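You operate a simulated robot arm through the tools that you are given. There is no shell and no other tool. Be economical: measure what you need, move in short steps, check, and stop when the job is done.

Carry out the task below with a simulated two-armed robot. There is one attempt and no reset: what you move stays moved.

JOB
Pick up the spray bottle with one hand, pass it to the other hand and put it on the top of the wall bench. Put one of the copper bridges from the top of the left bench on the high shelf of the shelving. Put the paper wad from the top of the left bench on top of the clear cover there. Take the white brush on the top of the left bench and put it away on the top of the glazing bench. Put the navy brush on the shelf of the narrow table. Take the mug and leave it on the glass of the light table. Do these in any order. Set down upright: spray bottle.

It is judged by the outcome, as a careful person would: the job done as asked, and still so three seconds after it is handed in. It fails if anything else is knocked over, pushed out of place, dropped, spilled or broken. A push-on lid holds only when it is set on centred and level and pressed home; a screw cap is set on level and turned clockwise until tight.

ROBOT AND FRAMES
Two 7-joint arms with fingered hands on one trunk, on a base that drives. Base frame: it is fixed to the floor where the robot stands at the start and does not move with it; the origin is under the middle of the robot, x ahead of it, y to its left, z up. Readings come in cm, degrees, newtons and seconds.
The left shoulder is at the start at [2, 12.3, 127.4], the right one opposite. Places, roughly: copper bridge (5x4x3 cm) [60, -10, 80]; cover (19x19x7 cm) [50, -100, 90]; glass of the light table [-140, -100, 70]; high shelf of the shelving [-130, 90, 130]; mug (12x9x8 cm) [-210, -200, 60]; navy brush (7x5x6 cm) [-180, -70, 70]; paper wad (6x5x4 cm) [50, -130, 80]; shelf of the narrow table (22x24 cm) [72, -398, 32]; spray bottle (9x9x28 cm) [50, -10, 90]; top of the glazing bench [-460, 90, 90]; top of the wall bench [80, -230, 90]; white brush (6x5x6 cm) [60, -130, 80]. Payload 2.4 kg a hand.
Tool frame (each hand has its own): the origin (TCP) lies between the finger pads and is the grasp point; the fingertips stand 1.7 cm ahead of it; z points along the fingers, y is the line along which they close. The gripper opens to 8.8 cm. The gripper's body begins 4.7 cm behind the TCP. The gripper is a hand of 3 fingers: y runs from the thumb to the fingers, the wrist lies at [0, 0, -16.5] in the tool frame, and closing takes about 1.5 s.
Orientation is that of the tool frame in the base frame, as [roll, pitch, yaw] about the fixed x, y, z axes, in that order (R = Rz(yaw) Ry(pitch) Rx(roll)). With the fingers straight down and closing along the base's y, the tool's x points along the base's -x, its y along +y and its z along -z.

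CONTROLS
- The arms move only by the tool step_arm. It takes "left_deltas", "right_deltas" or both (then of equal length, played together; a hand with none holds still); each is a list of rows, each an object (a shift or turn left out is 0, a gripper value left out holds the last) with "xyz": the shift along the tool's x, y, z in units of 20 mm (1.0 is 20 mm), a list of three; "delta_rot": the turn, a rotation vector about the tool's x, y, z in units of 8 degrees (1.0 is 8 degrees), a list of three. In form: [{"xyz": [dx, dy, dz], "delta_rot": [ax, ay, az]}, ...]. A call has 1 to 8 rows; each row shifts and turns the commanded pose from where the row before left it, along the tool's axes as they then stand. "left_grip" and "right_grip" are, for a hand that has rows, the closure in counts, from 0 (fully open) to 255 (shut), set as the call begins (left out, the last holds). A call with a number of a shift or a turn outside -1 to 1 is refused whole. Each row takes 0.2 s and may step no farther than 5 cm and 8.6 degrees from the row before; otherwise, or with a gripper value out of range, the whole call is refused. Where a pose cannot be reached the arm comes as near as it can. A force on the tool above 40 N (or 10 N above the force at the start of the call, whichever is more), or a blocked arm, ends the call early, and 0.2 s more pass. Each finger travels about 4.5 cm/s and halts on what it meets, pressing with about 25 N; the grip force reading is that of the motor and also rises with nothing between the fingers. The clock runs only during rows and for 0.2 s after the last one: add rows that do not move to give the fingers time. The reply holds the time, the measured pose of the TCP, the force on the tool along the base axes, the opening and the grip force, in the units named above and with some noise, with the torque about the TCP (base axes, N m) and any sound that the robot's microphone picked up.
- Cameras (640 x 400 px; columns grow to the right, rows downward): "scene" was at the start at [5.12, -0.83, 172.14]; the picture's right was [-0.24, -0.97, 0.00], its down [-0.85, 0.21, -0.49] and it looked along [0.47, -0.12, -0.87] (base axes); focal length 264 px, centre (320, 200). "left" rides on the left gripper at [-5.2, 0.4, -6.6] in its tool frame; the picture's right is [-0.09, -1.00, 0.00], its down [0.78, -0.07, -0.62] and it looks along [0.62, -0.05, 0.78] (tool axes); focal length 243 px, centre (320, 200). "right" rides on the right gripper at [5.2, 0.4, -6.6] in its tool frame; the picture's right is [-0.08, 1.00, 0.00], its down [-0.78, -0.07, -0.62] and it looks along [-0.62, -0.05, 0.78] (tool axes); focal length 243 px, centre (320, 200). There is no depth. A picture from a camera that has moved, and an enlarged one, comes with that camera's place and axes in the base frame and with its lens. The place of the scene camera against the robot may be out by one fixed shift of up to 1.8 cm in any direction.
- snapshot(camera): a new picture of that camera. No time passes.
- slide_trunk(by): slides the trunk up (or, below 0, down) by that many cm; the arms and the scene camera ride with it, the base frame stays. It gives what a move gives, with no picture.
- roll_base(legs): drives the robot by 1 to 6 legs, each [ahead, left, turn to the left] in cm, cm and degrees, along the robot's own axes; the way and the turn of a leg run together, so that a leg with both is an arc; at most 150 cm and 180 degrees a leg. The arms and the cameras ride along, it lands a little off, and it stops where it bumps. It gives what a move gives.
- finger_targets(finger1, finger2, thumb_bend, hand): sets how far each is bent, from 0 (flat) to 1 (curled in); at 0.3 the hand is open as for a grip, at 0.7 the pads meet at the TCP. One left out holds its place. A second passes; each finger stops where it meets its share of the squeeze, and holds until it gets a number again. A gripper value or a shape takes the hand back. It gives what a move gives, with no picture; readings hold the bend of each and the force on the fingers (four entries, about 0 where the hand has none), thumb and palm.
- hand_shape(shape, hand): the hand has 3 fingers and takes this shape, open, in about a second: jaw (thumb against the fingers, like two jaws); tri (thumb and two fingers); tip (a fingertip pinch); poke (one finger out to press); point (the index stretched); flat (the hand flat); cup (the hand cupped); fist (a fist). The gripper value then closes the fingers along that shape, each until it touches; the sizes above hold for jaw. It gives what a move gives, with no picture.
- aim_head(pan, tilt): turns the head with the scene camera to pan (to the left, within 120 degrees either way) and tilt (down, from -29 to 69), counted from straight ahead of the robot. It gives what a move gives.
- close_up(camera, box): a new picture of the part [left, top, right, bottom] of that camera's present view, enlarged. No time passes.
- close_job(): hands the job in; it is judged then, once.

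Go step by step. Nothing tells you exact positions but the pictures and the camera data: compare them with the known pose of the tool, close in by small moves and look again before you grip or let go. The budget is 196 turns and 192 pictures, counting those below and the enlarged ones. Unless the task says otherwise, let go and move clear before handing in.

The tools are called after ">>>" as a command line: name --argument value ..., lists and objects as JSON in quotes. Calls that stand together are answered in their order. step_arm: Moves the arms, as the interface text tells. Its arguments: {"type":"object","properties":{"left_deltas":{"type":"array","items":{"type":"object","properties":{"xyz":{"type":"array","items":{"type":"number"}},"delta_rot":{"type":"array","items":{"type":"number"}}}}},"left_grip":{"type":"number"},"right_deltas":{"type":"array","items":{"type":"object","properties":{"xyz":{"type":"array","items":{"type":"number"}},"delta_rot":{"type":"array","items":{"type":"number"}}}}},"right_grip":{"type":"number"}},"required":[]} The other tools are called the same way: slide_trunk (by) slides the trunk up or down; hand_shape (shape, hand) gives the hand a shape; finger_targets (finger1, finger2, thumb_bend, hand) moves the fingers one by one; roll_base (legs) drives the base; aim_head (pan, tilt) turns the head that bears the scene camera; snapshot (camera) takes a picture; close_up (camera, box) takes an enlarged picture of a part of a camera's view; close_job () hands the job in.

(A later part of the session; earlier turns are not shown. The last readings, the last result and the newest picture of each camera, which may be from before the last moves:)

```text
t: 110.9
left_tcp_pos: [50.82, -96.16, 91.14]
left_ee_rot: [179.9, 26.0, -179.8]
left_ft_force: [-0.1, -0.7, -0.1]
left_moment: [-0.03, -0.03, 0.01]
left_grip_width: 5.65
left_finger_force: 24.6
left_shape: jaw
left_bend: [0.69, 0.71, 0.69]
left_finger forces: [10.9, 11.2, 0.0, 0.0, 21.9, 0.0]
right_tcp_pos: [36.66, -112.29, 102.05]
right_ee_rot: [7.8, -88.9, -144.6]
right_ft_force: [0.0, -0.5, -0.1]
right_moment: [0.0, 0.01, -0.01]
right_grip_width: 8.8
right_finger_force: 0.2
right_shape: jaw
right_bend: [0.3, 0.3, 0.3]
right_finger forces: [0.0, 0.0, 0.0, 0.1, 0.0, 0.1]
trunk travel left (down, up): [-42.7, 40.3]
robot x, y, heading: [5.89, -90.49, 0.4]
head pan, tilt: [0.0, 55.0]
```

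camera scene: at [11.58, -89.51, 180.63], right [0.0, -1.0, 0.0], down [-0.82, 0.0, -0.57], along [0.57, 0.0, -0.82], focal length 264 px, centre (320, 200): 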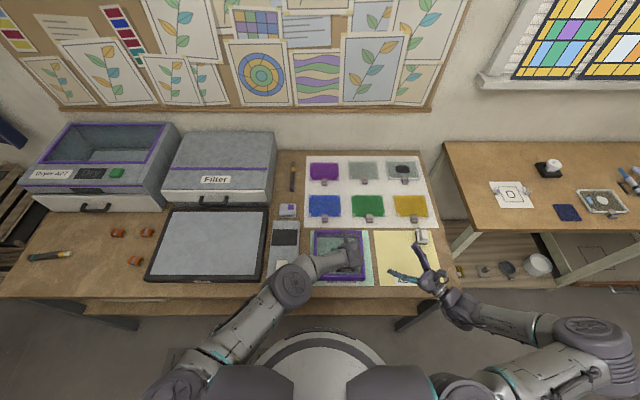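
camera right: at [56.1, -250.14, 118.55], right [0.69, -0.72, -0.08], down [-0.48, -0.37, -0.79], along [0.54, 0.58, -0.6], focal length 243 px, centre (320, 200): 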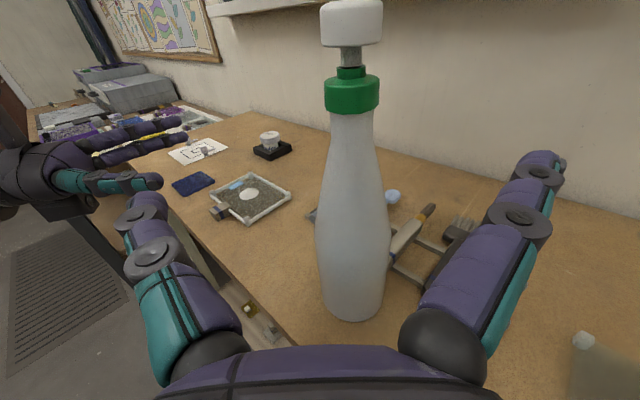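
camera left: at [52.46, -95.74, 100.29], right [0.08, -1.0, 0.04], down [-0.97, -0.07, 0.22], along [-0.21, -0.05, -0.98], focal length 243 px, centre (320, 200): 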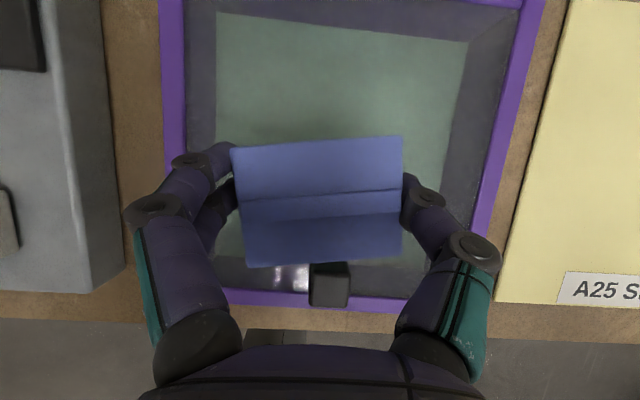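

No contact yet; the pane may sit lower than the knob top. Continuing.

>>> slide_trunk --by -0.4

>>> slide_trunk --by -0.4

>>> snapshot --camera "left"

>>> close_up --camera "scene" --box '[280, 210, 400, 290]'

```text
t: 111.4
left_tcp_pos: [50.82, -96.16, 90.78]
left_ee_rot: [179.9, 26.0, -179.7]
left_ft_force: [0.2, -0.5, -0.8]
left_moment: [-0.04, 0.03, 0.02]
left_grip_width: 5.66
left_finger_force: 25.5
left_shape: jaw
left_bend: [0.69, 0.71, 0.69]
left_finger forces: [10.7, 11.1, 0.1, 0.0, 22.1, 0.0]
right_tcp_pos: [36.7, -112.05, 101.79]
right_ee_rot: [7.7, -88.9, -144.7]
right_ft_force: [-0.4, -0.3, -0.7]
right_moment: [-0.01, 0.01, 0.02]
right_grip_width: 8.83
right_finger_force: 0.0
right_shape: jaw
right_bend: [0.3, 0.3, 0.3]
right_finger forces: [0.0, 0.1, 0.1, 0.1, 0.0, 0.0]
trunk travel left (down, up): [-42.3, 40.7]
robot x, y, heading: [5.75, -90.12, 0.2]
head pan, tilt: [0.0, 55.0]
```

```text
t: 111.9
left_tcp_pos: [50.75, -96.13, 90.48]
left_ee_rot: [179.9, 26.0, -179.8]
left_ft_force: [-1.1, 0.4, -0.2]
left_moment: [-0.03, 0.02, -0.04]
left_grip_width: 5.67
left_finger_force: 24.7
left_shape: jaw
left_bend: [0.69, 0.71, 0.69]
left_finger forces: [10.7, 11.0, 0.1, 0.0, 22.0, 0.1]
right_tcp_pos: [36.7, -112.2, 101.26]
right_ee_rot: [7.6, -88.9, -144.6]
right_ft_force: [0.2, 0.4, -0.2]
right_moment: [0.0, 0.0, 0.02]
right_grip_width: 8.83
right_finger_force: 0.2
right_shape: jaw
right_bend: [0.3, 0.3, 0.3]
right_finger forces: [0.0, 0.0, 0.0, 0.0, 0.0, 0.1]
trunk travel left (down, up): [-41.9, 41.1]
robot x, y, heading: [5.55, -90.6, 0.2]
head pan, tilt: [0.0, 55.0]
```

```text
114 pictures are left
camera left: at [52.46, -95.74, 98.61], right [0.08, -1.0, 0.04], down [-0.97, -0.07, 0.22], along [-0.21, -0.05, -0.98], focal length 243 px, centre (320, 200)
```

left: 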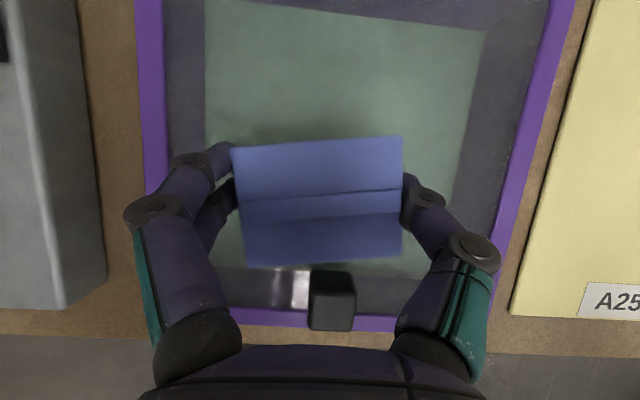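

```text
5.00 times, centred on (340, 250) of scene
camera zoom: at [11.58, -89.64, 165.93], right [0.0, -1.0, 0.0], down [-0.82, 0.0, -0.57], along [0.57, 0.0, -0.82], focal length 1322 px, centre (220, -50)
```

zoom: 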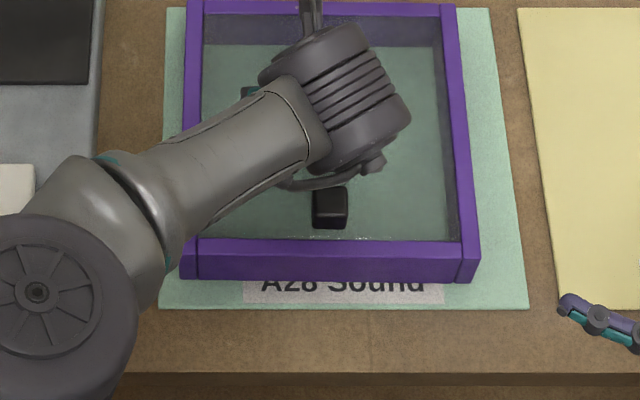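

Parallax puts the knob's centre at z≈88.7 and the rim at ≈87, so the pane should be very near. Lowering further.

>>> slide_trunk --by -0.4

>>> slide_trunk --by -0.4

>>> snapshot --camera "left"

```text
t: 112.5
left_tcp_pos: [50.61, -96.19, 90.21]
left_ee_rot: [180.0, 26.1, -179.8]
left_ft_force: [1.2, 0.3, 18.0]
left_moment: [0.1, -0.09, -0.01]
left_grip_width: 5.62
left_finger_force: 25.4
left_shape: jaw
left_bend: [0.7, 0.71, 0.69]
left_finger forces: [11.7, 12.1, 0.0, 0.1, 23.9, 0.0]
right_tcp_pos: [36.55, -112.15, 100.87]
right_ee_rot: [9.5, -89.0, -146.4]
right_ft_force: [0.2, -0.3, -0.1]
right_moment: [-0.01, 0.02, 0.0]
right_grip_width: 8.79
right_finger_force: 0.0
right_shape: jaw
right_bend: [0.3, 0.3, 0.3]
right_finger forces: [0.0, 0.1, 0.0, 0.1, 0.0, 0.0]
trunk travel left (down, up): [-41.5, 41.5]
robot x, y, heading: [5.54, -90.72, 0.1]
head pan, tilt: [0.0, 55.0]
```

```text
t: 113.0
left_tcp_pos: [50.78, -96.23, 89.81]
left_ee_rot: [-180.0, 26.3, -179.8]
left_ft_force: [4.8, -1.0, 35.6]
left_moment: [-0.09, -0.23, 0.08]
left_grip_width: 5.5
left_finger_force: 25.1
left_shape: jaw
left_bend: [0.71, 0.72, 0.71]
left_finger forces: [11.7, 12.3, 0.0, 0.0, 25.5, 0.0]
right_tcp_pos: [36.51, -112.22, 100.66]
right_ee_rot: [11.2, -88.9, -148.0]
right_ft_force: [0.2, -0.7, -0.9]
right_moment: [0.02, 0.0, 0.03]
right_grip_width: 8.82
right_finger_force: 0.1
right_shape: jaw
right_bend: [0.3, 0.3, 0.3]
right_finger forces: [0.0, 0.0, 0.1, 0.0, 0.0, 0.0]
trunk travel left (down, up): [-41.1, 41.9]
robot x, y, heading: [5.5, -90.31, 0.0]
head pan, tilt: [0.0, 55.0]
```

```text
112 pictures are left
camera left: at [52.38, -95.73, 98.03], right [0.08, -1.0, 0.04], down [-0.97, -0.07, 0.21], along [-0.21, -0.05, -0.98], focal length 243 px, centre (320, 200)
```

left: 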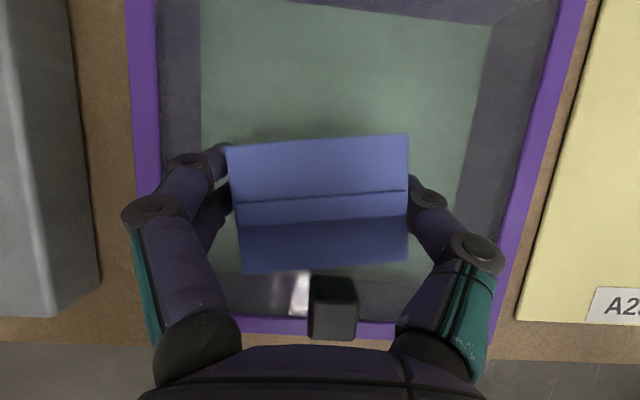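

Contact with the pane. Easing up and opening.

>>> slide_trunk --by 0.7

>>> step_arm --left_deltas '[{}, {}, {}, {}, {}, {}, {}]' --left_grip 0

>>> slide_trunk --by 8

>>> snapshot --camera "left"

```text
t: 113.5
left_tcp_pos: [50.65, -96.18, 90.23]
left_ee_rot: [179.8, 25.8, -179.7]
left_ft_force: [0.5, -1.0, -0.2]
left_moment: [-0.01, -0.02, 0.03]
left_grip_width: 5.5
left_finger_force: 24.9
left_shape: jaw
left_bend: [0.71, 0.72, 0.71]
left_finger forces: [11.8, 12.1, 0.0, 0.0, 23.8, 0.0]
right_tcp_pos: [36.68, -112.19, 101.16]
right_ee_rot: [8.0, -88.9, -144.9]
right_ft_force: [0.2, -0.6, 0.1]
right_moment: [-0.01, 0.01, 0.01]
right_grip_width: 8.81
right_finger_force: 0.1
right_shape: jaw
right_bend: [0.3, 0.3, 0.3]
right_finger forces: [0.0, 0.1, 0.0, 0.0, 0.1, 0.0]
trunk travel left (down, up): [-41.8, 41.2]
robot x, y, heading: [5.44, -90.61, 0.1]
head pan, tilt: [0.0, 55.0]
```

```text
t: 115.1
left_tcp_pos: [50.72, -96.14, 90.38]
left_ee_rot: [179.9, 26.0, -179.8]
left_ft_force: [-0.2, 0.9, 0.2]
left_moment: [-0.01, 0.02, -0.01]
left_grip_width: 8.81
left_finger_force: 0.1
left_shape: jaw
left_bend: [0.3, 0.3, 0.3]
left_finger forces: [0.1, 0.0, 0.0, 0.1, 0.0, 0.1]
right_tcp_pos: [36.85, -112.25, 101.29]
right_ee_rot: [7.7, -89.0, -144.6]
right_ft_force: [-0.1, 0.9, -0.4]
right_moment: [-0.03, 0.0, 0.01]
right_grip_width: 8.82
right_finger_force: 0.1
right_shape: jaw
right_bend: [0.3, 0.3, 0.3]
right_finger forces: [0.0, 0.0, 0.0, 0.1, 0.0, 0.0]
trunk travel left (down, up): [-41.8, 41.2]
robot x, y, heading: [5.55, -90.28, 0.4]
head pan, tilt: [0.0, 55.0]
```

```text
t: 116.3
left_tcp_pos: [50.78, -96.15, 98.26]
left_ee_rot: [179.8, 26.0, -179.8]
left_ft_force: [-0.7, 0.5, -0.8]
left_moment: [0.03, -0.02, 0.04]
left_grip_width: 8.78
left_finger_force: 0.0
left_shape: jaw
left_bend: [0.3, 0.3, 0.3]
left_finger forces: [0.1, 0.0, 0.0, 0.0, 0.0, 0.0]
right_tcp_pos: [36.61, -112.15, 109.13]
right_ee_rot: [7.3, -88.9, -144.2]
right_ft_force: [-0.6, -0.2, -0.4]
right_moment: [-0.05, 0.01, 0.03]
right_grip_width: 8.81
right_finger_force: 0.1
right_shape: jaw
right_bend: [0.3, 0.3, 0.3]
right_finger forces: [0.1, 0.1, 0.0, 0.0, 0.1, 0.0]
trunk travel left (down, up): [-49.8, 33.2]
robot x, y, heading: [6.01, -90.39, 0.3]
head pan, tilt: [0.0, 55.0]
```

```text
111 pictures are left
camera left: at [52.47, -95.75, 106.5], right [0.08, -1.0, 0.04], down [-0.97, -0.07, 0.22], along [-0.21, -0.05, -0.98], focal length 243 px, centre (320, 200)
```

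left: 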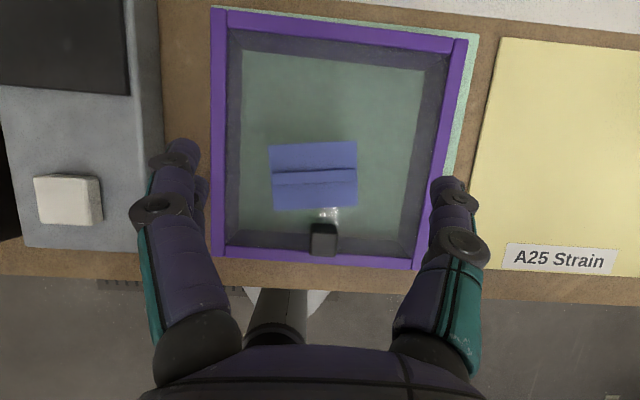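

The wad sits on the cover's pane, next to the knob. Next the white brush with the right hand: I step right and turn the right hand to straight ahead, pitched ~25° down.

>>> roll_base --legs '[[0, -27.5, 0]]'

>>> step_arm --right_deltas '[{"xyz": [0, 0.5, 0.5], "delta_rot": [-0.9, 0, 0]}, {"xyz": [0, 0.5, 0.5], "delta_rot": [-0.9, 0, 0]}, {"xyz": [0, 0.3, 0.8], "delta_rot": [-0.9, 0, 0]}, {"xyz": [0, 0, 0.8], "delta_rot": [-0.9, 0, 0]}, {"xyz": [0, 0, 0.8], "delta_rot": [-0.9, 0, 0]}, {"xyz": [0, 0, 0.5], "delta_rot": [-0.9, 0, 0]}, {}]'

>>> step_arm --right_deltas '[{"delta_rot": [0, -0.8, 0]}, {"delta_rot": [0, -0.8, 0]}, {"delta_rot": [0, -0.8, 0]}, {"delta_rot": [0, -0.8, 0]}, {}]'

>>> snapshot --camera "right"

>>> snapshot --camera "scene"

```text
t: 118.2
left_tcp_pos: [50.79, -124.16, 98.38]
left_ee_rot: [179.8, 26.0, 180.0]
left_ft_force: [-0.5, 0.1, -0.7]
left_moment: [0.03, 0.03, -0.02]
left_grip_width: 8.78
left_finger_force: 0.0
left_shape: jaw
left_bend: [0.3, 0.3, 0.3]
left_finger forces: [0.1, 0.0, 0.1, 0.0, 0.0, 0.0]
right_tcp_pos: [36.6, -140.09, 109.15]
right_ee_rot: [5.5, -88.9, -142.6]
right_ft_force: [-0.7, 0.1, -1.3]
right_moment: [-0.01, -0.03, -0.01]
right_grip_width: 8.82
right_finger_force: 0.0
right_shape: jaw
right_bend: [0.3, 0.3, 0.3]
right_finger forces: [0.1, 0.1, 0.1, 0.0, 0.0, 0.1]
trunk travel left (down, up): [-49.8, 33.2]
robot x, y, heading: [5.8, -118.31, -0.1]
head pan, tilt: [0.0, 55.0]
```

```text
t: 119.8
left_tcp_pos: [50.86, -124.0, 98.33]
left_ee_rot: [179.9, 25.9, -180.0]
left_ft_force: [-0.7, 0.0, -0.7]
left_moment: [-0.02, 0.0, 0.03]
left_grip_width: 8.79
left_finger_force: 0.1
left_shape: jaw
left_bend: [0.3, 0.3, 0.3]
left_finger forces: [0.0, 0.0, 0.0, 0.0, 0.1, 0.0]
right_tcp_pos: [45.17, -138.9, 109.25]
right_ee_rot: [-35.4, -88.9, -144.9]
right_ft_force: [-0.3, -0.4, -0.3]
right_moment: [0.0, 0.0, -0.01]
right_grip_width: 8.84
right_finger_force: 0.1
right_shape: jaw
right_bend: [0.3, 0.3, 0.3]
right_finger forces: [0.0, 0.1, 0.1, 0.0, 0.1, 0.0]
trunk travel left (down, up): [-49.8, 33.2]
robot x, y, heading: [5.78, -118.42, -0.2]
head pan, tilt: [0.0, 55.0]
```

```text
t: 121.0
left_tcp_pos: [50.77, -124.09, 98.26]
left_ee_rot: [179.9, 26.0, -179.9]
left_ft_force: [-0.5, -1.1, -0.1]
left_moment: [0.0, -0.02, -0.02]
left_grip_width: 8.78
left_finger_force: 0.1
left_shape: jaw
left_bend: [0.3, 0.3, 0.3]
left_finger forces: [0.1, 0.0, 0.0, 0.0, 0.0, 0.0]
right_tcp_pos: [41.96, -140.82, 108.84]
right_ee_rot: [-177.8, -66.2, -1.7]
right_ft_force: [0.2, 0.1, -0.6]
right_moment: [0.04, 0.0, -0.01]
right_grip_width: 8.8
right_finger_force: 0.0
right_shape: jaw
right_bend: [0.3, 0.3, 0.3]
right_finger forces: [0.1, 0.0, 0.0, 0.1, 0.0, 0.0]
right hand out of reach, approached as far as the arm can: row 4
trunk travel left (down, up): [-49.8, 33.2]
robot x, y, heading: [6.1, -118.25, -0.1]
head pan, tilt: [0.0, 55.0]
```

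```text
110 pictures are left
camera right: at [38.0, -141.35, 116.24], right [-0.03, -1.0, -0.09], down [-0.88, 0.07, -0.46], along [0.47, 0.07, -0.88], focal length 243 px, centre (320, 200)
```

right: 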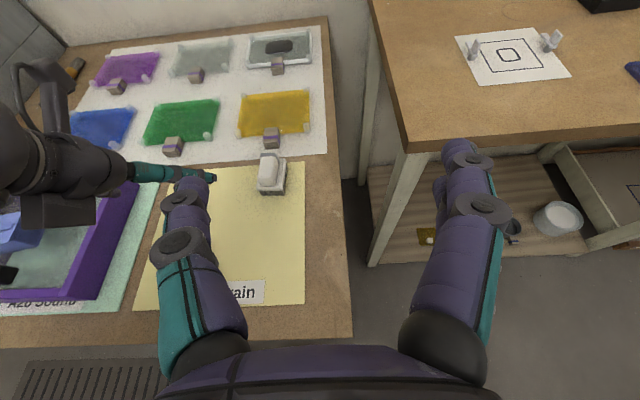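

```text
109 pictures are left
camera scene: at [11.62, -117.45, 173.83], right [0.0, -1.0, 0.0], down [-0.82, 0.0, -0.57], along [0.57, 0.0, -0.82], focal length 264 px, centre (320, 200)
```

scene: 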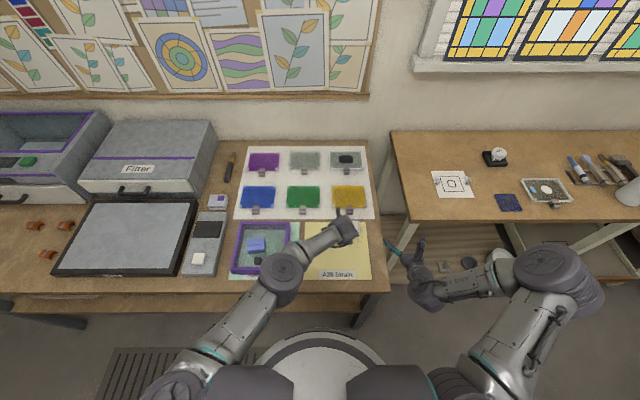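

I retract the left hand up and away, lower the trunk, then approach the brush with the right hand.

>>> step_arm --left_deltas '[{"xyz": [0, 0.5, -1]}, {"xyz": [0, 0.5, -1]}, {"xyz": [0, 0.5, -1]}, {"xyz": [0, 0.5, -1]}, {"xyz": [0, 0.5, -1]}, {"xyz": [0, 0.5, -1]}, {"xyz": [0, 0.5, -1]}, {}]'

>>> slide_trunk --by -11

>>> step_arm --right_deltas '[{"xyz": [0, -0.9, 0.6]}, {"xyz": [0, -0.9, 0.6]}, {"xyz": [0, -0.9, 0.6]}, {"xyz": [0, -0.9, 0.8]}, {"xyz": [0, -0.9, 0.8]}, {"xyz": [0, -0.35, 0.8]}, {}]'

>>> snapshot --camera "right"

```text
t: 122.8
left_tcp_pos: [44.59, -116.95, 110.66]
left_ee_rot: [179.9, 26.0, -179.9]
left_ft_force: [-0.1, 0.0, 0.0]
left_moment: [0.01, 0.04, -0.01]
left_grip_width: 8.81
left_finger_force: 0.1
left_shape: jaw
left_bend: [0.3, 0.3, 0.3]
left_finger forces: [0.0, 0.0, 0.0, 0.1, 0.1, 0.1]
right_tcp_pos: [41.81, -140.69, 108.92]
right_ee_rot: [-178.0, -66.3, -1.6]
right_ft_force: [0.5, 0.1, 0.2]
right_moment: [0.0, 0.02, 0.0]
right_grip_width: 8.81
right_finger_force: 0.1
right_shape: jaw
right_bend: [0.3, 0.3, 0.3]
right_finger forces: [0.0, 0.0, 0.0, 0.0, 0.0, 0.0]
trunk travel left (down, up): [-49.8, 33.2]
robot x, y, heading: [5.94, -117.93, 0.1]
head pan, tilt: [0.0, 55.0]
```

```text
t: 124.3
left_tcp_pos: [44.65, -116.99, 99.79]
left_ee_rot: [180.0, 26.0, 180.0]
left_ft_force: [0.1, 0.5, 0.0]
left_moment: [-0.03, 0.02, -0.03]
left_grip_width: 8.78
left_finger_force: 0.1
left_shape: jaw
left_bend: [0.3, 0.3, 0.3]
left_finger forces: [0.0, 0.1, 0.0, 0.0, 0.0, 0.1]
right_tcp_pos: [41.9, -140.73, 97.9]
right_ee_rot: [-178.0, -66.1, -1.5]
right_ft_force: [-0.2, -0.1, -0.5]
right_moment: [0.02, 0.01, 0.01]
right_grip_width: 8.83
right_finger_force: 0.0
right_shape: jaw
right_bend: [0.3, 0.3, 0.3]
right_finger forces: [0.1, 0.0, 0.1, 0.1, 0.0, 0.0]
trunk travel left (down, up): [-38.8, 44.2]
robot x, y, heading: [6.07, -117.95, -0.0]
head pan, tilt: [0.0, 55.0]
```

```text
t: 125.9
left_tcp_pos: [44.59, -116.97, 99.77]
left_ee_rot: [179.9, 26.0, 179.9]
left_ft_force: [-0.7, -0.5, 0.4]
left_moment: [0.01, 0.02, -0.02]
left_grip_width: 8.81
left_finger_force: 0.1
left_shape: jaw
left_bend: [0.3, 0.3, 0.3]
left_finger forces: [0.1, 0.0, 0.1, 0.1, 0.0, 0.0]
right_tcp_pos: [45.42, -138.55, 94.03]
right_ee_rot: [-177.9, -66.6, -1.5]
right_ft_force: [0.2, -0.4, -0.8]
right_moment: [0.02, 0.01, 0.01]
right_grip_width: 8.8
right_finger_force: 0.1
right_shape: jaw
right_bend: [0.3, 0.3, 0.3]
right_finger forces: [0.0, 0.1, 0.0, 0.0, 0.0, 0.0]
right hand out of reach, approached as far as the arm can: row 1, 2, 3, 4, 5, 6
trunk travel left (down, up): [-38.8, 44.2]
robot x, y, heading: [5.58, -118.0, -0.2]
head pan, tilt: [0.0, 55.0]
```

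```text
108 pictures are left
camera right: at [41.43, -139.15, 101.4], right [-0.03, -1.0, -0.09], down [-0.88, 0.07, -0.47], along [0.47, 0.07, -0.88], focal length 243 px, centre (320, 200)
```

right: 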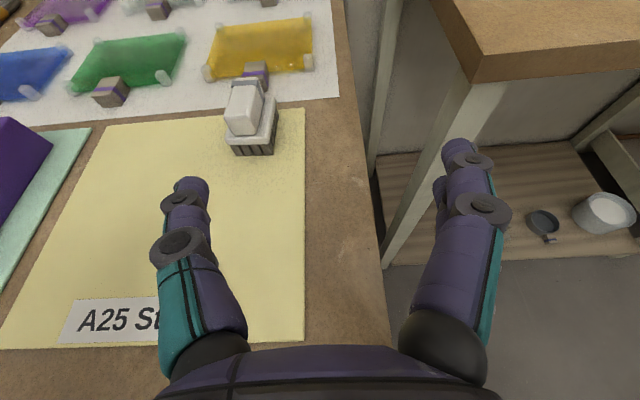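

The right arm meets a joint limit with that pose. The base is smaller than I feared (front ≈20 cm ahead of axis), so I drive 8 cm closer and yaw the right hand inward, which it handled well before.

>>> roll_base --legs '[[7.5, 0, 0]]'

>>> step_arm --right_deltas '[{"delta_rot": [0.86, 0, -0.38]}, {"delta_rot": [0.86, 0, -0.38]}, {"delta_rot": [0.86, 0, -0.38]}, {"delta_rot": [0.86, 0, -0.38]}, {}]'

>>> snapshot --camera "right"

```text
t: 126.9
left_tcp_pos: [52.41, -117.09, 99.73]
left_ee_rot: [179.9, 26.0, 180.0]
left_ft_force: [-0.1, 1.3, 1.2]
left_moment: [0.03, -0.05, 0.02]
left_grip_width: 8.81
left_finger_force: 0.1
left_shape: jaw
left_bend: [0.3, 0.3, 0.3]
left_finger forces: [0.1, 0.1, 0.0, 0.1, 0.0, 0.0]
right_tcp_pos: [53.1, -138.6, 93.97]
right_ee_rot: [-177.8, -66.5, -1.5]
right_ft_force: [-0.6, 0.6, -1.0]
right_moment: [0.03, 0.0, -0.01]
right_grip_width: 8.81
right_finger_force: 0.1
right_shape: jaw
right_bend: [0.3, 0.3, 0.3]
right_finger forces: [0.0, 0.0, 0.1, 0.0, 0.1, 0.1]
trunk travel left (down, up): [-38.8, 44.2]
robot x, y, heading: [13.45, -118.2, -0.2]
head pan, tilt: [0.0, 55.0]
```

```text
t: 128.1
left_tcp_pos: [52.21, -117.07, 99.82]
left_ee_rot: [179.9, 26.0, 180.0]
left_ft_force: [0.1, -0.2, 0.1]
left_moment: [-0.03, 0.0, -0.02]
left_grip_width: 8.8
left_finger_force: 0.1
left_shape: jaw
left_bend: [0.3, 0.3, 0.3]
left_finger forces: [0.0, 0.0, 0.0, 0.0, 0.0, 0.0]
right_tcp_pos: [53.05, -138.47, 94.0]
right_ee_rot: [-178.6, -66.9, 29.3]
right_ft_force: [0.1, 0.6, -0.3]
right_moment: [0.02, 0.01, 0.0]
right_grip_width: 8.78
right_finger_force: 0.1
right_shape: jaw
right_bend: [0.3, 0.3, 0.3]
right_finger forces: [0.1, 0.0, 0.1, 0.0, 0.0, 0.0]
trunk travel left (down, up): [-38.8, 44.2]
robot x, y, heading: [13.27, -118.16, 0.1]
head pan, tilt: [0.0, 55.0]
```

```text
107 pictures are left
camera right: at [49.84, -141.02, 101.4], right [0.48, -0.87, -0.09], down [-0.79, -0.39, -0.47], along [0.38, 0.3, -0.88], focal length 243 px, centre (320, 200)
```

right: 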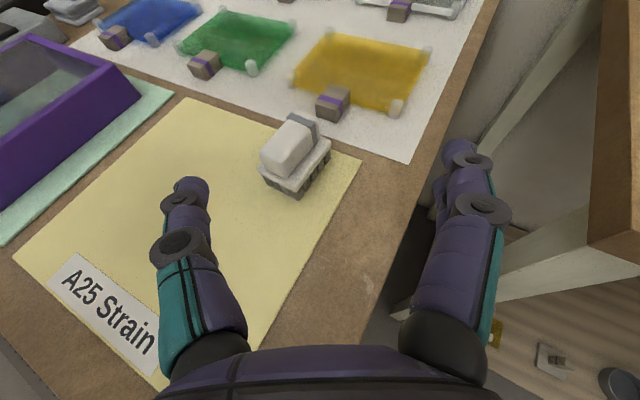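

Geometry suits the left hand better (brush axis is yawed ≈-11°). I retract the right hand, step right 18 cm and use the left.

>>> step_arm --right_deltas '[{"xyz": [0.5, 0, -1]}, {"xyz": [0.5, 0, -1]}, {"xyz": [0.5, 0, -1]}, {"xyz": [0.5, 0, -1]}, {"xyz": [0.5, 0, -1]}, {}]'

>>> roll_base --legs '[[0, -17, 0]]'

>>> snapshot --camera "left"

```text
t: 129.5
left_tcp_pos: [52.22, -117.03, 99.75]
left_ee_rot: [179.9, 26.0, 179.9]
left_ft_force: [-0.4, -0.1, 0.3]
left_moment: [-0.01, -0.04, -0.02]
left_grip_width: 8.82
left_finger_force: 0.0
left_shape: jaw
left_bend: [0.3, 0.3, 0.3]
left_finger forces: [0.0, 0.1, 0.1, 0.0, 0.1, 0.1]
right_tcp_pos: [46.81, -142.4, 102.63]
right_ee_rot: [-178.6, -66.9, 29.3]
right_ft_force: [-0.2, -0.6, 0.0]
right_moment: [-0.01, 0.02, 0.01]
right_grip_width: 8.77
right_finger_force: 0.0
right_shape: jaw
right_bend: [0.3, 0.3, 0.3]
right_finger forces: [0.1, 0.0, 0.0, 0.1, 0.0, 0.1]
trunk travel left (down, up): [-38.8, 44.2]
robot x, y, heading: [12.86, -118.27, 0.0]
head pan, tilt: [0.0, 55.0]
```

```text
t: 131.0
left_tcp_pos: [52.17, -134.15, 99.75]
left_ee_rot: [179.9, 25.9, -179.8]
left_ft_force: [-0.4, 0.0, 0.8]
left_moment: [0.0, -0.05, 0.01]
left_grip_width: 8.81
left_finger_force: 0.0
left_shape: jaw
left_bend: [0.3, 0.3, 0.3]
left_finger forces: [0.1, 0.0, 0.1, 0.0, 0.1, 0.0]
right_tcp_pos: [46.81, -159.55, 102.67]
right_ee_rot: [-178.3, -67.0, 29.3]
right_ft_force: [0.0, 1.2, -0.4]
right_moment: [-0.05, 0.02, -0.04]
right_grip_width: 8.82
right_finger_force: 0.1
right_shape: jaw
right_bend: [0.3, 0.3, 0.3]
right_finger forces: [0.0, 0.1, 0.1, 0.0, 0.0, 0.1]
trunk travel left (down, up): [-38.8, 44.2]
robot x, y, heading: [13.45, -135.15, -0.1]
head pan, tilt: [0.0, 55.0]
```

```text
106 pictures are left
camera left: at [53.9, -133.78, 107.94], right [0.08, -1.0, 0.04], down [-0.97, -0.07, 0.22], along [-0.21, -0.05, -0.98], focal length 243 px, centre (320, 200)
```

left: 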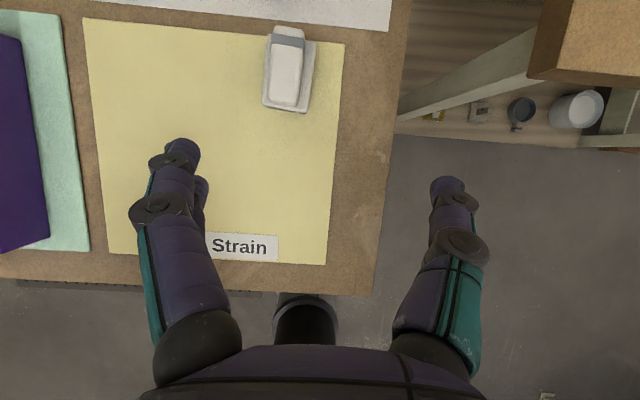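

Brush at (59.5,-131.4), 4.2 cm wide along y: dead ahead of the left hand. Approaching.

>>> step_arm --left_deltas '[{"xyz": [-0.1, 0.5, 0.5]}, {"xyz": [-0.1, 0.5, 0.8]}, {"xyz": [0, 0.38, 0.9]}, {"xyz": [0, 0, 0.9]}, {"xyz": [0, 0, 0.9]}, {"xyz": [0, 0, 0.9]}, {}]'

>>> snapshot --camera "left"

```text
t: 132.6
left_tcp_pos: [56.81, -131.19, 90.88]
left_ee_rot: [179.9, 26.1, -179.9]
left_ft_force: [-0.9, -0.6, 0.2]
left_moment: [0.04, 0.03, 0.0]
left_grip_width: 8.76
left_finger_force: 0.0
left_shape: jaw
left_bend: [0.3, 0.3, 0.3]
left_finger forces: [0.1, 0.1, 0.0, 0.0, 0.1, 0.0]
right_tcp_pos: [46.77, -159.42, 102.63]
right_ee_rot: [-178.6, -67.1, 29.4]
right_ft_force: [0.7, 0.3, 0.1]
right_moment: [-0.02, -0.03, -0.03]
right_grip_width: 8.79
right_finger_force: 0.1
right_shape: jaw
right_bend: [0.3, 0.3, 0.3]
right_finger forces: [0.0, 0.0, 0.0, 0.1, 0.1, 0.1]
trunk travel left (down, up): [-38.8, 44.2]
robot x, y, heading: [13.02, -135.48, -0.3]
head pan, tilt: [0.0, 55.0]
```

```text
105 pictures are left
camera left: at [58.52, -130.86, 99.24], right [0.08, -1.0, 0.04], down [-0.97, -0.07, 0.22], along [-0.21, -0.05, -0.98], focal length 243 px, centre (320, 200)
```

left: 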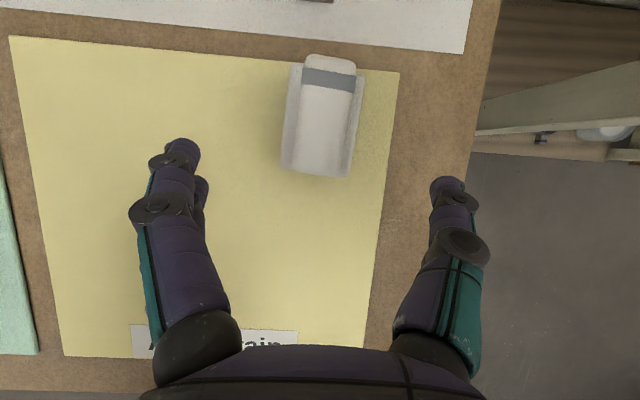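

>>> step_arm --left_deltas '[{"xyz": [-0.1, 0, 0.7]}, {"xyz": [-0.1, 0, 0.7]}, {"xyz": [-0.08, 0, 0.7]}, {"xyz": [0, 0, 0.6]}, {}]'

>>> snapshot --camera "left"

```text
t: 133.8
left_tcp_pos: [59.6, -131.33, 86.4]
left_ee_rot: [-179.9, 26.0, -179.9]
left_ft_force: [0.0, 0.5, -0.5]
left_moment: [0.0, -0.02, -0.01]
left_grip_width: 8.8
left_finger_force: 0.0
left_shape: jaw
left_bend: [0.3, 0.3, 0.3]
left_finger forces: [0.0, 0.0, 0.0, 0.0, 0.0, 0.0]
right_tcp_pos: [46.84, -159.43, 102.6]
right_ee_rot: [-178.6, -67.0, 29.4]
right_ft_force: [-0.1, -0.6, 0.2]
right_moment: [0.02, 0.04, -0.02]
right_grip_width: 8.8
right_finger_force: 0.0
right_shape: jaw
right_bend: [0.3, 0.3, 0.3]
right_finger forces: [0.0, 0.0, 0.0, 0.0, 0.0, 0.0]
trunk travel left (down, up): [-38.8, 44.2]
robot x, y, heading: [13.39, -135.21, 0.0]
head pan, tilt: [0.0, 55.0]
```

```text
104 pictures are left
camera left: at [61.33, -130.92, 94.58], right [0.08, -1.0, 0.04], down [-0.97, -0.07, 0.22], along [-0.21, -0.05, -0.98], focal length 243 px, centre (320, 200)
```

left: 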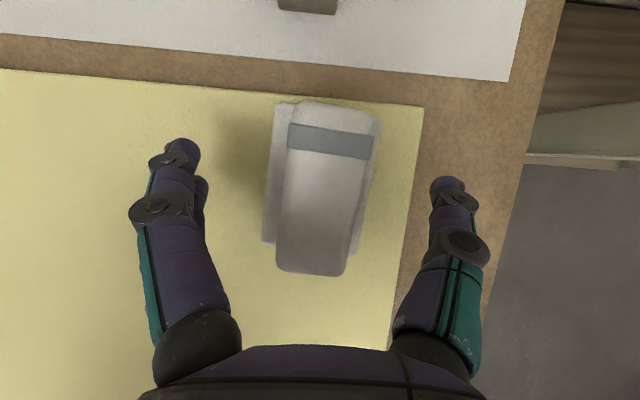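

Brush is between the fingers. Closing and lifting.

>>> step_arm --left_deltas '[{}, {}, {}, {}, {}, {}, {}, {}]' --left_grip 255

>>> slide_trunk --by 18

>>> snapshot --camera "left"

```text
t: 135.6
left_tcp_pos: [59.67, -131.25, 86.47]
left_ee_rot: [179.8, 26.2, -179.9]
left_ft_force: [3.4, 2.5, 10.6]
left_moment: [-0.18, -0.13, -0.02]
left_grip_width: 3.07
left_finger_force: 24.6
left_shape: jaw
left_bend: [0.73, 0.74, 0.7]
left_finger forces: [11.7, 11.2, 0.0, 0.0, 27.7, 0.0]
right_tcp_pos: [46.82, -159.36, 102.7]
right_ee_rot: [-178.5, -67.0, 29.4]
right_ft_force: [-0.4, 0.3, -0.4]
right_moment: [-0.01, 0.02, 0.03]
right_grip_width: 8.78
right_finger_force: 0.0
right_shape: jaw
right_bend: [0.3, 0.3, 0.3]
right_finger forces: [0.1, 0.0, 0.0, 0.1, 0.0, 0.1]
trunk travel left (down, up): [-38.8, 44.2]
robot x, y, heading: [13.41, -135.65, 0.1]
head pan, tilt: [0.0, 55.0]
```

```text
t: 137.6
left_tcp_pos: [59.55, -131.32, 104.28]
left_ee_rot: [179.9, 26.1, -179.8]
left_ft_force: [0.3, -0.1, -1.2]
left_moment: [0.01, -0.02, 0.0]
left_grip_width: 2.98
left_finger_force: 24.8
left_shape: jaw
left_bend: [0.73, 0.74, 0.7]
left_finger forces: [11.3, 10.4, 0.0, 0.0, 24.3, 0.1]
right_tcp_pos: [46.92, -159.49, 120.62]
right_ee_rot: [-178.5, -66.8, 29.3]
right_ft_force: [0.8, 0.2, 0.4]
right_moment: [0.01, 0.01, 0.0]
right_grip_width: 8.78
right_finger_force: 0.2
right_shape: jaw
right_bend: [0.3, 0.3, 0.3]
right_finger forces: [0.0, 0.1, 0.1, 0.0, 0.1, 0.0]
trunk travel left (down, up): [-56.8, 26.2]
robot x, y, heading: [13.41, -135.63, -0.1]
head pan, tilt: [0.0, 55.0]
```

```text
103 pictures are left
camera left: at [61.34, -130.91, 112.58], right [0.08, -1.0, 0.04], down [-0.97, -0.07, 0.22], along [-0.21, -0.05, -0.98], focal length 243 px, centre (320, 200)
```

left: 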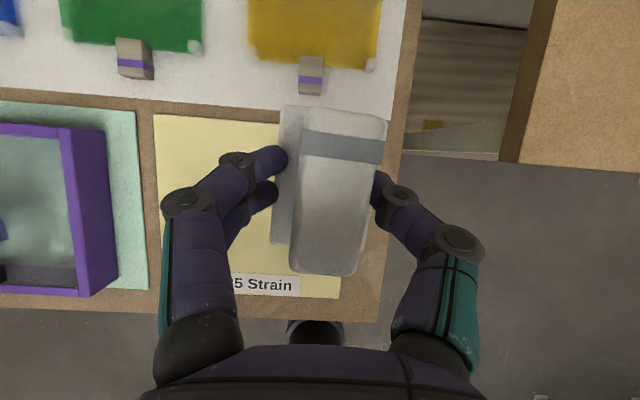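

Brush held. I'll deliver it now: back off, drive to the open aisle at y≈0, turn to face -x and look toward the glazing bench.

>>> roll_base --legs '[[-42, 0, 0], [0, 67, 0], [0, 67, 0], [0, 0, 180]]'

>>> aim_head --pan 0 --tilt 22

>>> snapshot --camera "scene"

>>> aim_head --pan 45 --tilt 25

>>> snapshot --camera "scene"

```text
t: 154.1
left_tcp_pos: [-73.02, -2.71, 104.44]
left_ee_rot: [180.0, 26.0, -1.4]
left_ft_force: [0.2, 0.6, -0.5]
left_moment: [0.06, 0.01, -0.04]
left_grip_width: 2.97
left_finger_force: 25.1
left_shape: jaw
left_bend: [0.73, 0.74, 0.7]
left_finger forces: [11.1, 10.3, 0.0, 0.1, 22.8, 0.0]
right_tcp_pos: [-59.67, 25.08, 120.61]
right_ee_rot: [-178.6, -66.9, -152.1]
right_ft_force: [-0.4, 0.2, 0.2]
right_moment: [0.03, -0.04, 0.01]
right_grip_width: 8.8
right_finger_force: 0.2
right_shape: jaw
right_bend: [0.3, 0.3, 0.3]
right_finger forces: [0.0, 0.1, 0.0, 0.0, 0.0, 0.1]
trunk travel left (down, up): [-56.8, 26.2]
robot x, y, heading: [-26.69, 0.51, 178.1]
head pan, tilt: [0.0, 55.0]
```

```text
t: 155.1
left_tcp_pos: [-73.17, -2.77, 104.37]
left_ee_rot: [179.8, 26.0, -1.4]
left_ft_force: [1.1, 0.0, -1.2]
left_moment: [0.01, -0.01, -0.01]
left_grip_width: 2.95
left_finger_force: 25.2
left_shape: jaw
left_bend: [0.73, 0.74, 0.7]
left_finger forces: [11.1, 10.3, 0.0, 0.0, 22.7, 0.0]
right_tcp_pos: [-59.62, 25.09, 120.56]
right_ee_rot: [-178.7, -66.9, -152.1]
right_ft_force: [0.0, 0.2, -0.2]
right_moment: [-0.05, -0.01, -0.02]
right_grip_width: 8.79
right_finger_force: 0.1
right_shape: jaw
right_bend: [0.3, 0.3, 0.3]
right_finger forces: [0.1, 0.1, 0.0, 0.0, 0.1, 0.1]
trunk travel left (down, up): [-56.8, 26.2]
robot x, y, heading: [-26.28, 0.21, 178.6]
head pan, tilt: [0.0, 22.0]
```

```text
102 pictures are left
camera scene: at [-33.36, 1.07, 185.7], right [0.03, 1.0, 0.0], down [0.38, -0.01, -0.93], along [-0.93, 0.02, -0.38], focal length 264 px, centre (320, 200)
```

scene: 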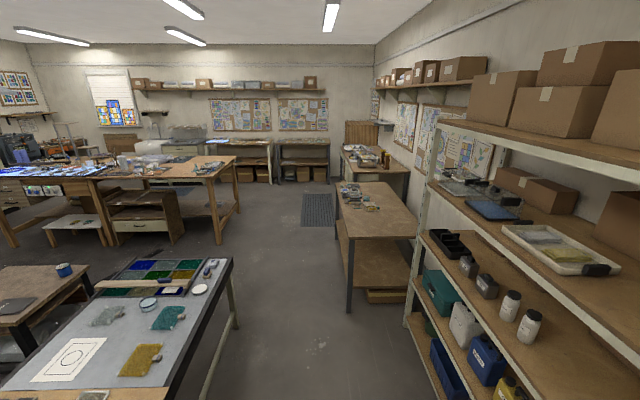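

```text
t: 156.2
left_tcp_pos: [-73.07, -2.64, 104.39]
left_ee_rot: [179.9, 26.0, -1.4]
left_ft_force: [-0.1, -0.1, -0.6]
left_moment: [0.01, -0.02, 0.01]
left_grip_width: 2.95
left_finger_force: 25.1
left_shape: jaw
left_bend: [0.73, 0.74, 0.7]
left_finger forces: [11.1, 10.3, 0.0, 0.1, 22.8, 0.0]
right_tcp_pos: [-59.66, 25.01, 120.53]
right_ee_rot: [-178.6, -67.0, -152.1]
right_ft_force: [1.0, 0.3, 0.6]
right_moment: [0.0, 0.02, 0.01]
right_grip_width: 8.77
right_finger_force: 0.1
right_shape: jaw
right_bend: [0.3, 0.3, 0.3]
right_finger forces: [0.1, 0.0, 0.0, 0.1, 0.1, 0.1]
trunk travel left (down, up): [-56.8, 26.2]
robot x, y, heading: [-26.87, 0.33, 178.2]
head pan, tilt: [45.0, 25.0]
```

```text
101 pictures are left
camera scene: at [-30.76, -5.51, 185.23], right [-0.69, 0.73, 0.0], down [0.31, 0.29, -0.91], along [-0.66, -0.62, -0.42], focal length 264 px, centre (320, 200)
```

scene: 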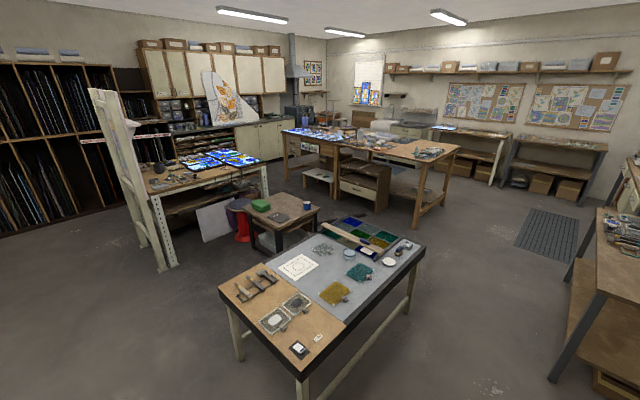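

The glazing bench is the far one on the right (x≈-373…-520, front edge y≈38). I fix heading, shift to y≈-20 and drive along the aisle.

>>> roll_base --legs '[[0, 20, 1.7], [150, 0, 0], [130, 0, 0]]'

>>> aim_head --pan -40 --tilt 30

>>> snapshot --camera "scene"

```text
t: 171.0
left_tcp_pos: [-352.12, -35.96, 104.36]
left_ee_rot: [179.9, 25.9, 2.9]
left_ft_force: [-0.2, -0.1, -1.3]
left_moment: [-0.01, 0.01, 0.01]
left_grip_width: 2.98
left_finger_force: 25.3
left_shape: jaw
left_bend: [0.73, 0.74, 0.7]
left_finger forces: [11.1, 10.3, 0.0, 0.0, 22.7, 0.1]
right_tcp_pos: [-340.76, -7.24, 120.61]
right_ee_rot: [-178.5, -67.0, -147.8]
right_ft_force: [-0.1, -0.5, 0.0]
right_moment: [0.01, -0.02, -0.01]
right_grip_width: 8.81
right_finger_force: 0.1
right_shape: jaw
right_bend: [0.3, 0.3, 0.3]
right_finger forces: [0.1, 0.0, 0.0, 0.0, 0.0, 0.0]
trunk travel left (down, up): [-56.8, 26.2]
robot x, y, heading: [-306.23, -29.39, -177.3]
head pan, tilt: [45.0, 25.0]
```

```text
t: 172.6
left_tcp_pos: [-352.18, -36.06, 104.44]
left_ee_rot: [179.9, 26.0, 2.9]
left_ft_force: [-0.1, -0.4, -0.3]
left_moment: [-0.03, -0.02, 0.05]
left_grip_width: 2.97
left_finger_force: 25.1
left_shape: jaw
left_bend: [0.73, 0.74, 0.7]
left_finger forces: [11.1, 10.3, 0.0, 0.1, 22.8, 0.0]
right_tcp_pos: [-340.63, -7.31, 120.68]
right_ee_rot: [-178.5, -66.9, -148.0]
right_ft_force: [-0.1, 0.2, -0.7]
right_moment: [0.02, -0.01, -0.02]
right_grip_width: 8.81
right_finger_force: 0.0
right_shape: jaw
right_bend: [0.3, 0.3, 0.3]
right_finger forces: [0.0, 0.1, 0.0, 0.1, 0.0, 0.0]
trunk travel left (down, up): [-56.8, 26.2]
robot x, y, heading: [-306.41, -29.44, -177.2]
head pan, tilt: [-40.0, 30.0]
```

```text
100 pictures are left
camera scene: at [-310.63, -23.39, 184.43], right [0.6, 0.8, 0.0], down [0.4, -0.3, -0.87], along [-0.69, 0.52, -0.5], focal length 264 px, centre (320, 200)
```

scene: 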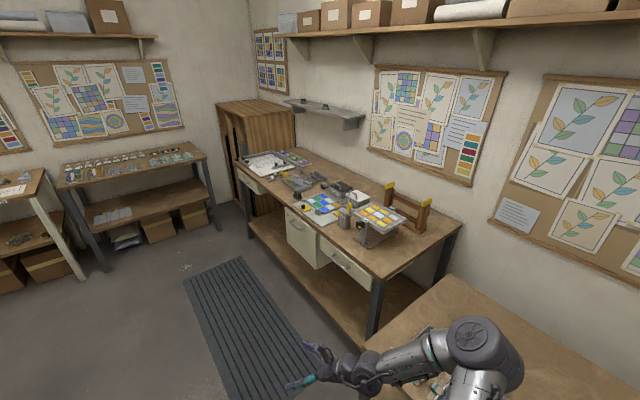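

Free strip at the right end of the glazing bench around (-375,72). I drive to line up with it and face +y.

>>> roll_base --legs '[[64, 0, 0], [0, 0, -92.8]]'

>>> aim_head --pan 0 --tilt 40

>>> snapshot --camera "scene"

```text
t: 180.0
left_tcp_pos: [-376.83, 13.32, 104.32]
left_ee_rot: [179.8, 26.0, -87.9]
left_ft_force: [-1.0, 0.3, -0.8]
left_moment: [0.02, -0.03, -0.03]
left_grip_width: 2.97
left_finger_force: 26.2
left_shape: jaw
left_bend: [0.73, 0.74, 0.7]
left_finger forces: [11.1, 10.3, 0.0, 0.0, 22.4, 0.0]
right_tcp_pos: [-348.34, 1.46, 120.53]
right_ee_rot: [-178.5, -66.9, 121.5]
right_ft_force: [-0.1, -0.5, 0.2]
right_moment: [0.02, 0.0, 0.0]
right_grip_width: 8.8
right_finger_force: 0.1
right_shape: jaw
right_bend: [0.3, 0.3, 0.3]
right_finger forces: [0.1, 0.0, 0.0, 0.0, 0.1, 0.0]
trunk travel left (down, up): [-56.8, 26.2]
robot x, y, heading: [-371.39, -32.78, 92.0]
head pan, tilt: [-40.0, 30.0]
```

```text
t: 181.1
left_tcp_pos: [-376.77, 13.29, 104.42]
left_ee_rot: [179.8, 25.9, -87.7]
left_ft_force: [0.1, -0.6, -0.5]
left_moment: [0.02, 0.0, 0.02]
left_grip_width: 2.96
left_finger_force: 24.9
left_shape: jaw
left_bend: [0.73, 0.74, 0.7]
left_finger forces: [11.0, 10.3, 0.1, 0.0, 22.4, 0.0]
right_tcp_pos: [-348.19, 1.58, 120.74]
right_ee_rot: [-178.6, -67.0, 121.5]
right_ft_force: [-0.4, 1.2, -0.1]
right_moment: [0.02, -0.02, 0.02]
right_grip_width: 8.81
right_finger_force: 0.0
right_shape: jaw
right_bend: [0.3, 0.3, 0.3]
right_finger forces: [0.1, 0.0, 0.0, 0.1, 0.0, 0.0]
trunk travel left (down, up): [-56.8, 26.2]
robot x, y, heading: [-371.17, -32.44, 92.0]
head pan, tilt: [0.0, 40.0]
```

```text
99 pictures are left
camera scene: at [-370.66, -25.56, 182.9], right [1.0, 0.04, 0.0], down [0.02, -0.64, -0.77], along [-0.03, 0.77, -0.64], focal length 264 px, centre (320, 200)
```

scene: 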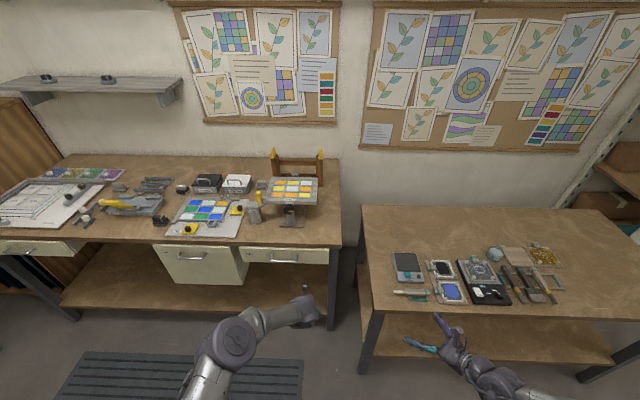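

The neighbouring bench's corner is at (-354,24), so the base must stay at x≲-378. I'll go to about (-381,23) with heading ≈76°, which puts the present left-hand pose over the free spot.

>>> roll_base --legs '[[0, 10, 0], [0, 0, -16], [29, 7.2, 0]]'

>>> snapshot --camera "scene"

```text
t: 184.8
left_tcp_pos: [-374.15, 42.67, 104.42]
left_ee_rot: [179.9, 25.9, -103.7]
left_ft_force: [-0.1, -0.6, -0.8]
left_moment: [-0.01, -0.02, 0.05]
left_grip_width: 2.96
left_finger_force: 25.1
left_shape: jaw
left_bend: [0.73, 0.74, 0.7]
left_finger forces: [11.0, 10.3, 0.0, 0.0, 22.4, 0.1]
right_tcp_pos: [-349.87, 23.53, 120.57]
right_ee_rot: [-178.6, -66.8, 105.5]
right_ft_force: [0.3, 0.5, -0.5]
right_moment: [0.0, 0.01, 0.04]
right_grip_width: 8.82
right_finger_force: 0.0
right_shape: jaw
right_bend: [0.3, 0.3, 0.3]
right_finger forces: [0.0, 0.0, 0.0, 0.0, 0.0, 0.1]
trunk travel left (down, up): [-56.8, 26.2]
robot x, y, heading: [-381.32, -3.1, 76.3]
head pan, tilt: [0.0, 40.0]
```

```text
98 pictures are left
camera scene: at [-379.01, 3.9, 182.89], right [0.97, -0.24, 0.0], down [-0.15, -0.62, -0.77], along [0.18, 0.74, -0.64], focal length 264 px, centre (320, 200)
```

scene: 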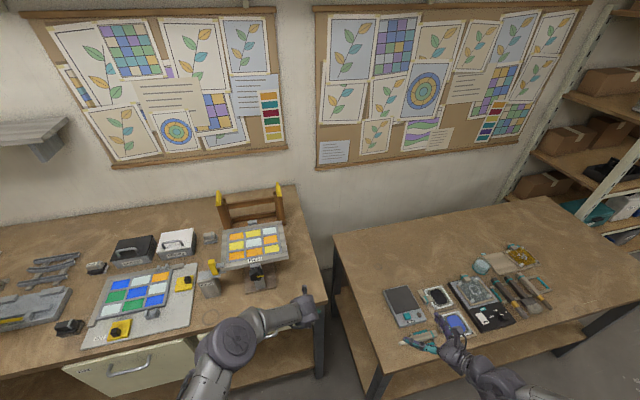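

Placing at about (-372,60) keeps clear of the tile stand and the bench end. Driving the remaining bit.

>>> roll_base --legs '[[17.3, 2.4, 0]]'

>>> snapshot --camera "left"

>>> snapshot --camera "scene"

```text
t: 186.3
left_tcp_pos: [-372.05, 60.2, 104.33]
left_ee_rot: [179.8, 25.9, -103.9]
left_ft_force: [-0.8, 0.2, -1.1]
left_moment: [-0.01, 0.02, -0.02]
left_grip_width: 2.97
left_finger_force: 24.9
left_shape: jaw
left_bend: [0.73, 0.74, 0.7]
left_finger forces: [11.1, 10.2, 0.1, 0.1, 22.5, 0.0]
right_tcp_pos: [-348.01, 40.93, 120.5]
right_ee_rot: [-178.5, -66.8, 105.3]
right_ft_force: [0.1, -0.7, -0.1]
right_moment: [0.0, 0.02, 0.01]
right_grip_width: 8.8
right_finger_force: 0.1
right_shape: jaw
right_bend: [0.3, 0.3, 0.3]
right_finger forces: [0.0, 0.0, 0.0, 0.1, 0.0, 0.0]
trunk travel left (down, up): [-56.8, 26.2]
robot x, y, heading: [-379.44, 14.1, 75.9]
head pan, tilt: [0.0, 40.0]
```

```text
97 pictures are left
camera left: at [-372.19, 61.97, 112.53], right [0.99, -0.16, 0.04], down [-0.17, -0.96, 0.22], along [0.0, -0.22, -0.98], focal length 243 px, centre (320, 200)
```

left: 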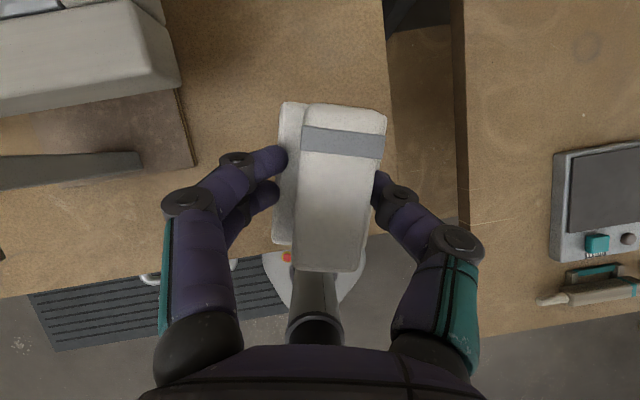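

```text
96 pictures are left
camera scene: at [-377.12, 21.44, 182.89], right [0.97, -0.24, 0.0], down [-0.15, -0.62, -0.77], along [0.18, 0.74, -0.64], focal length 264 px, centre (320, 200)
```

scene: 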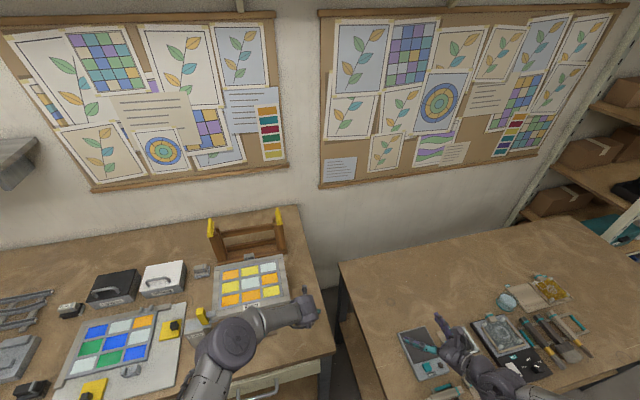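

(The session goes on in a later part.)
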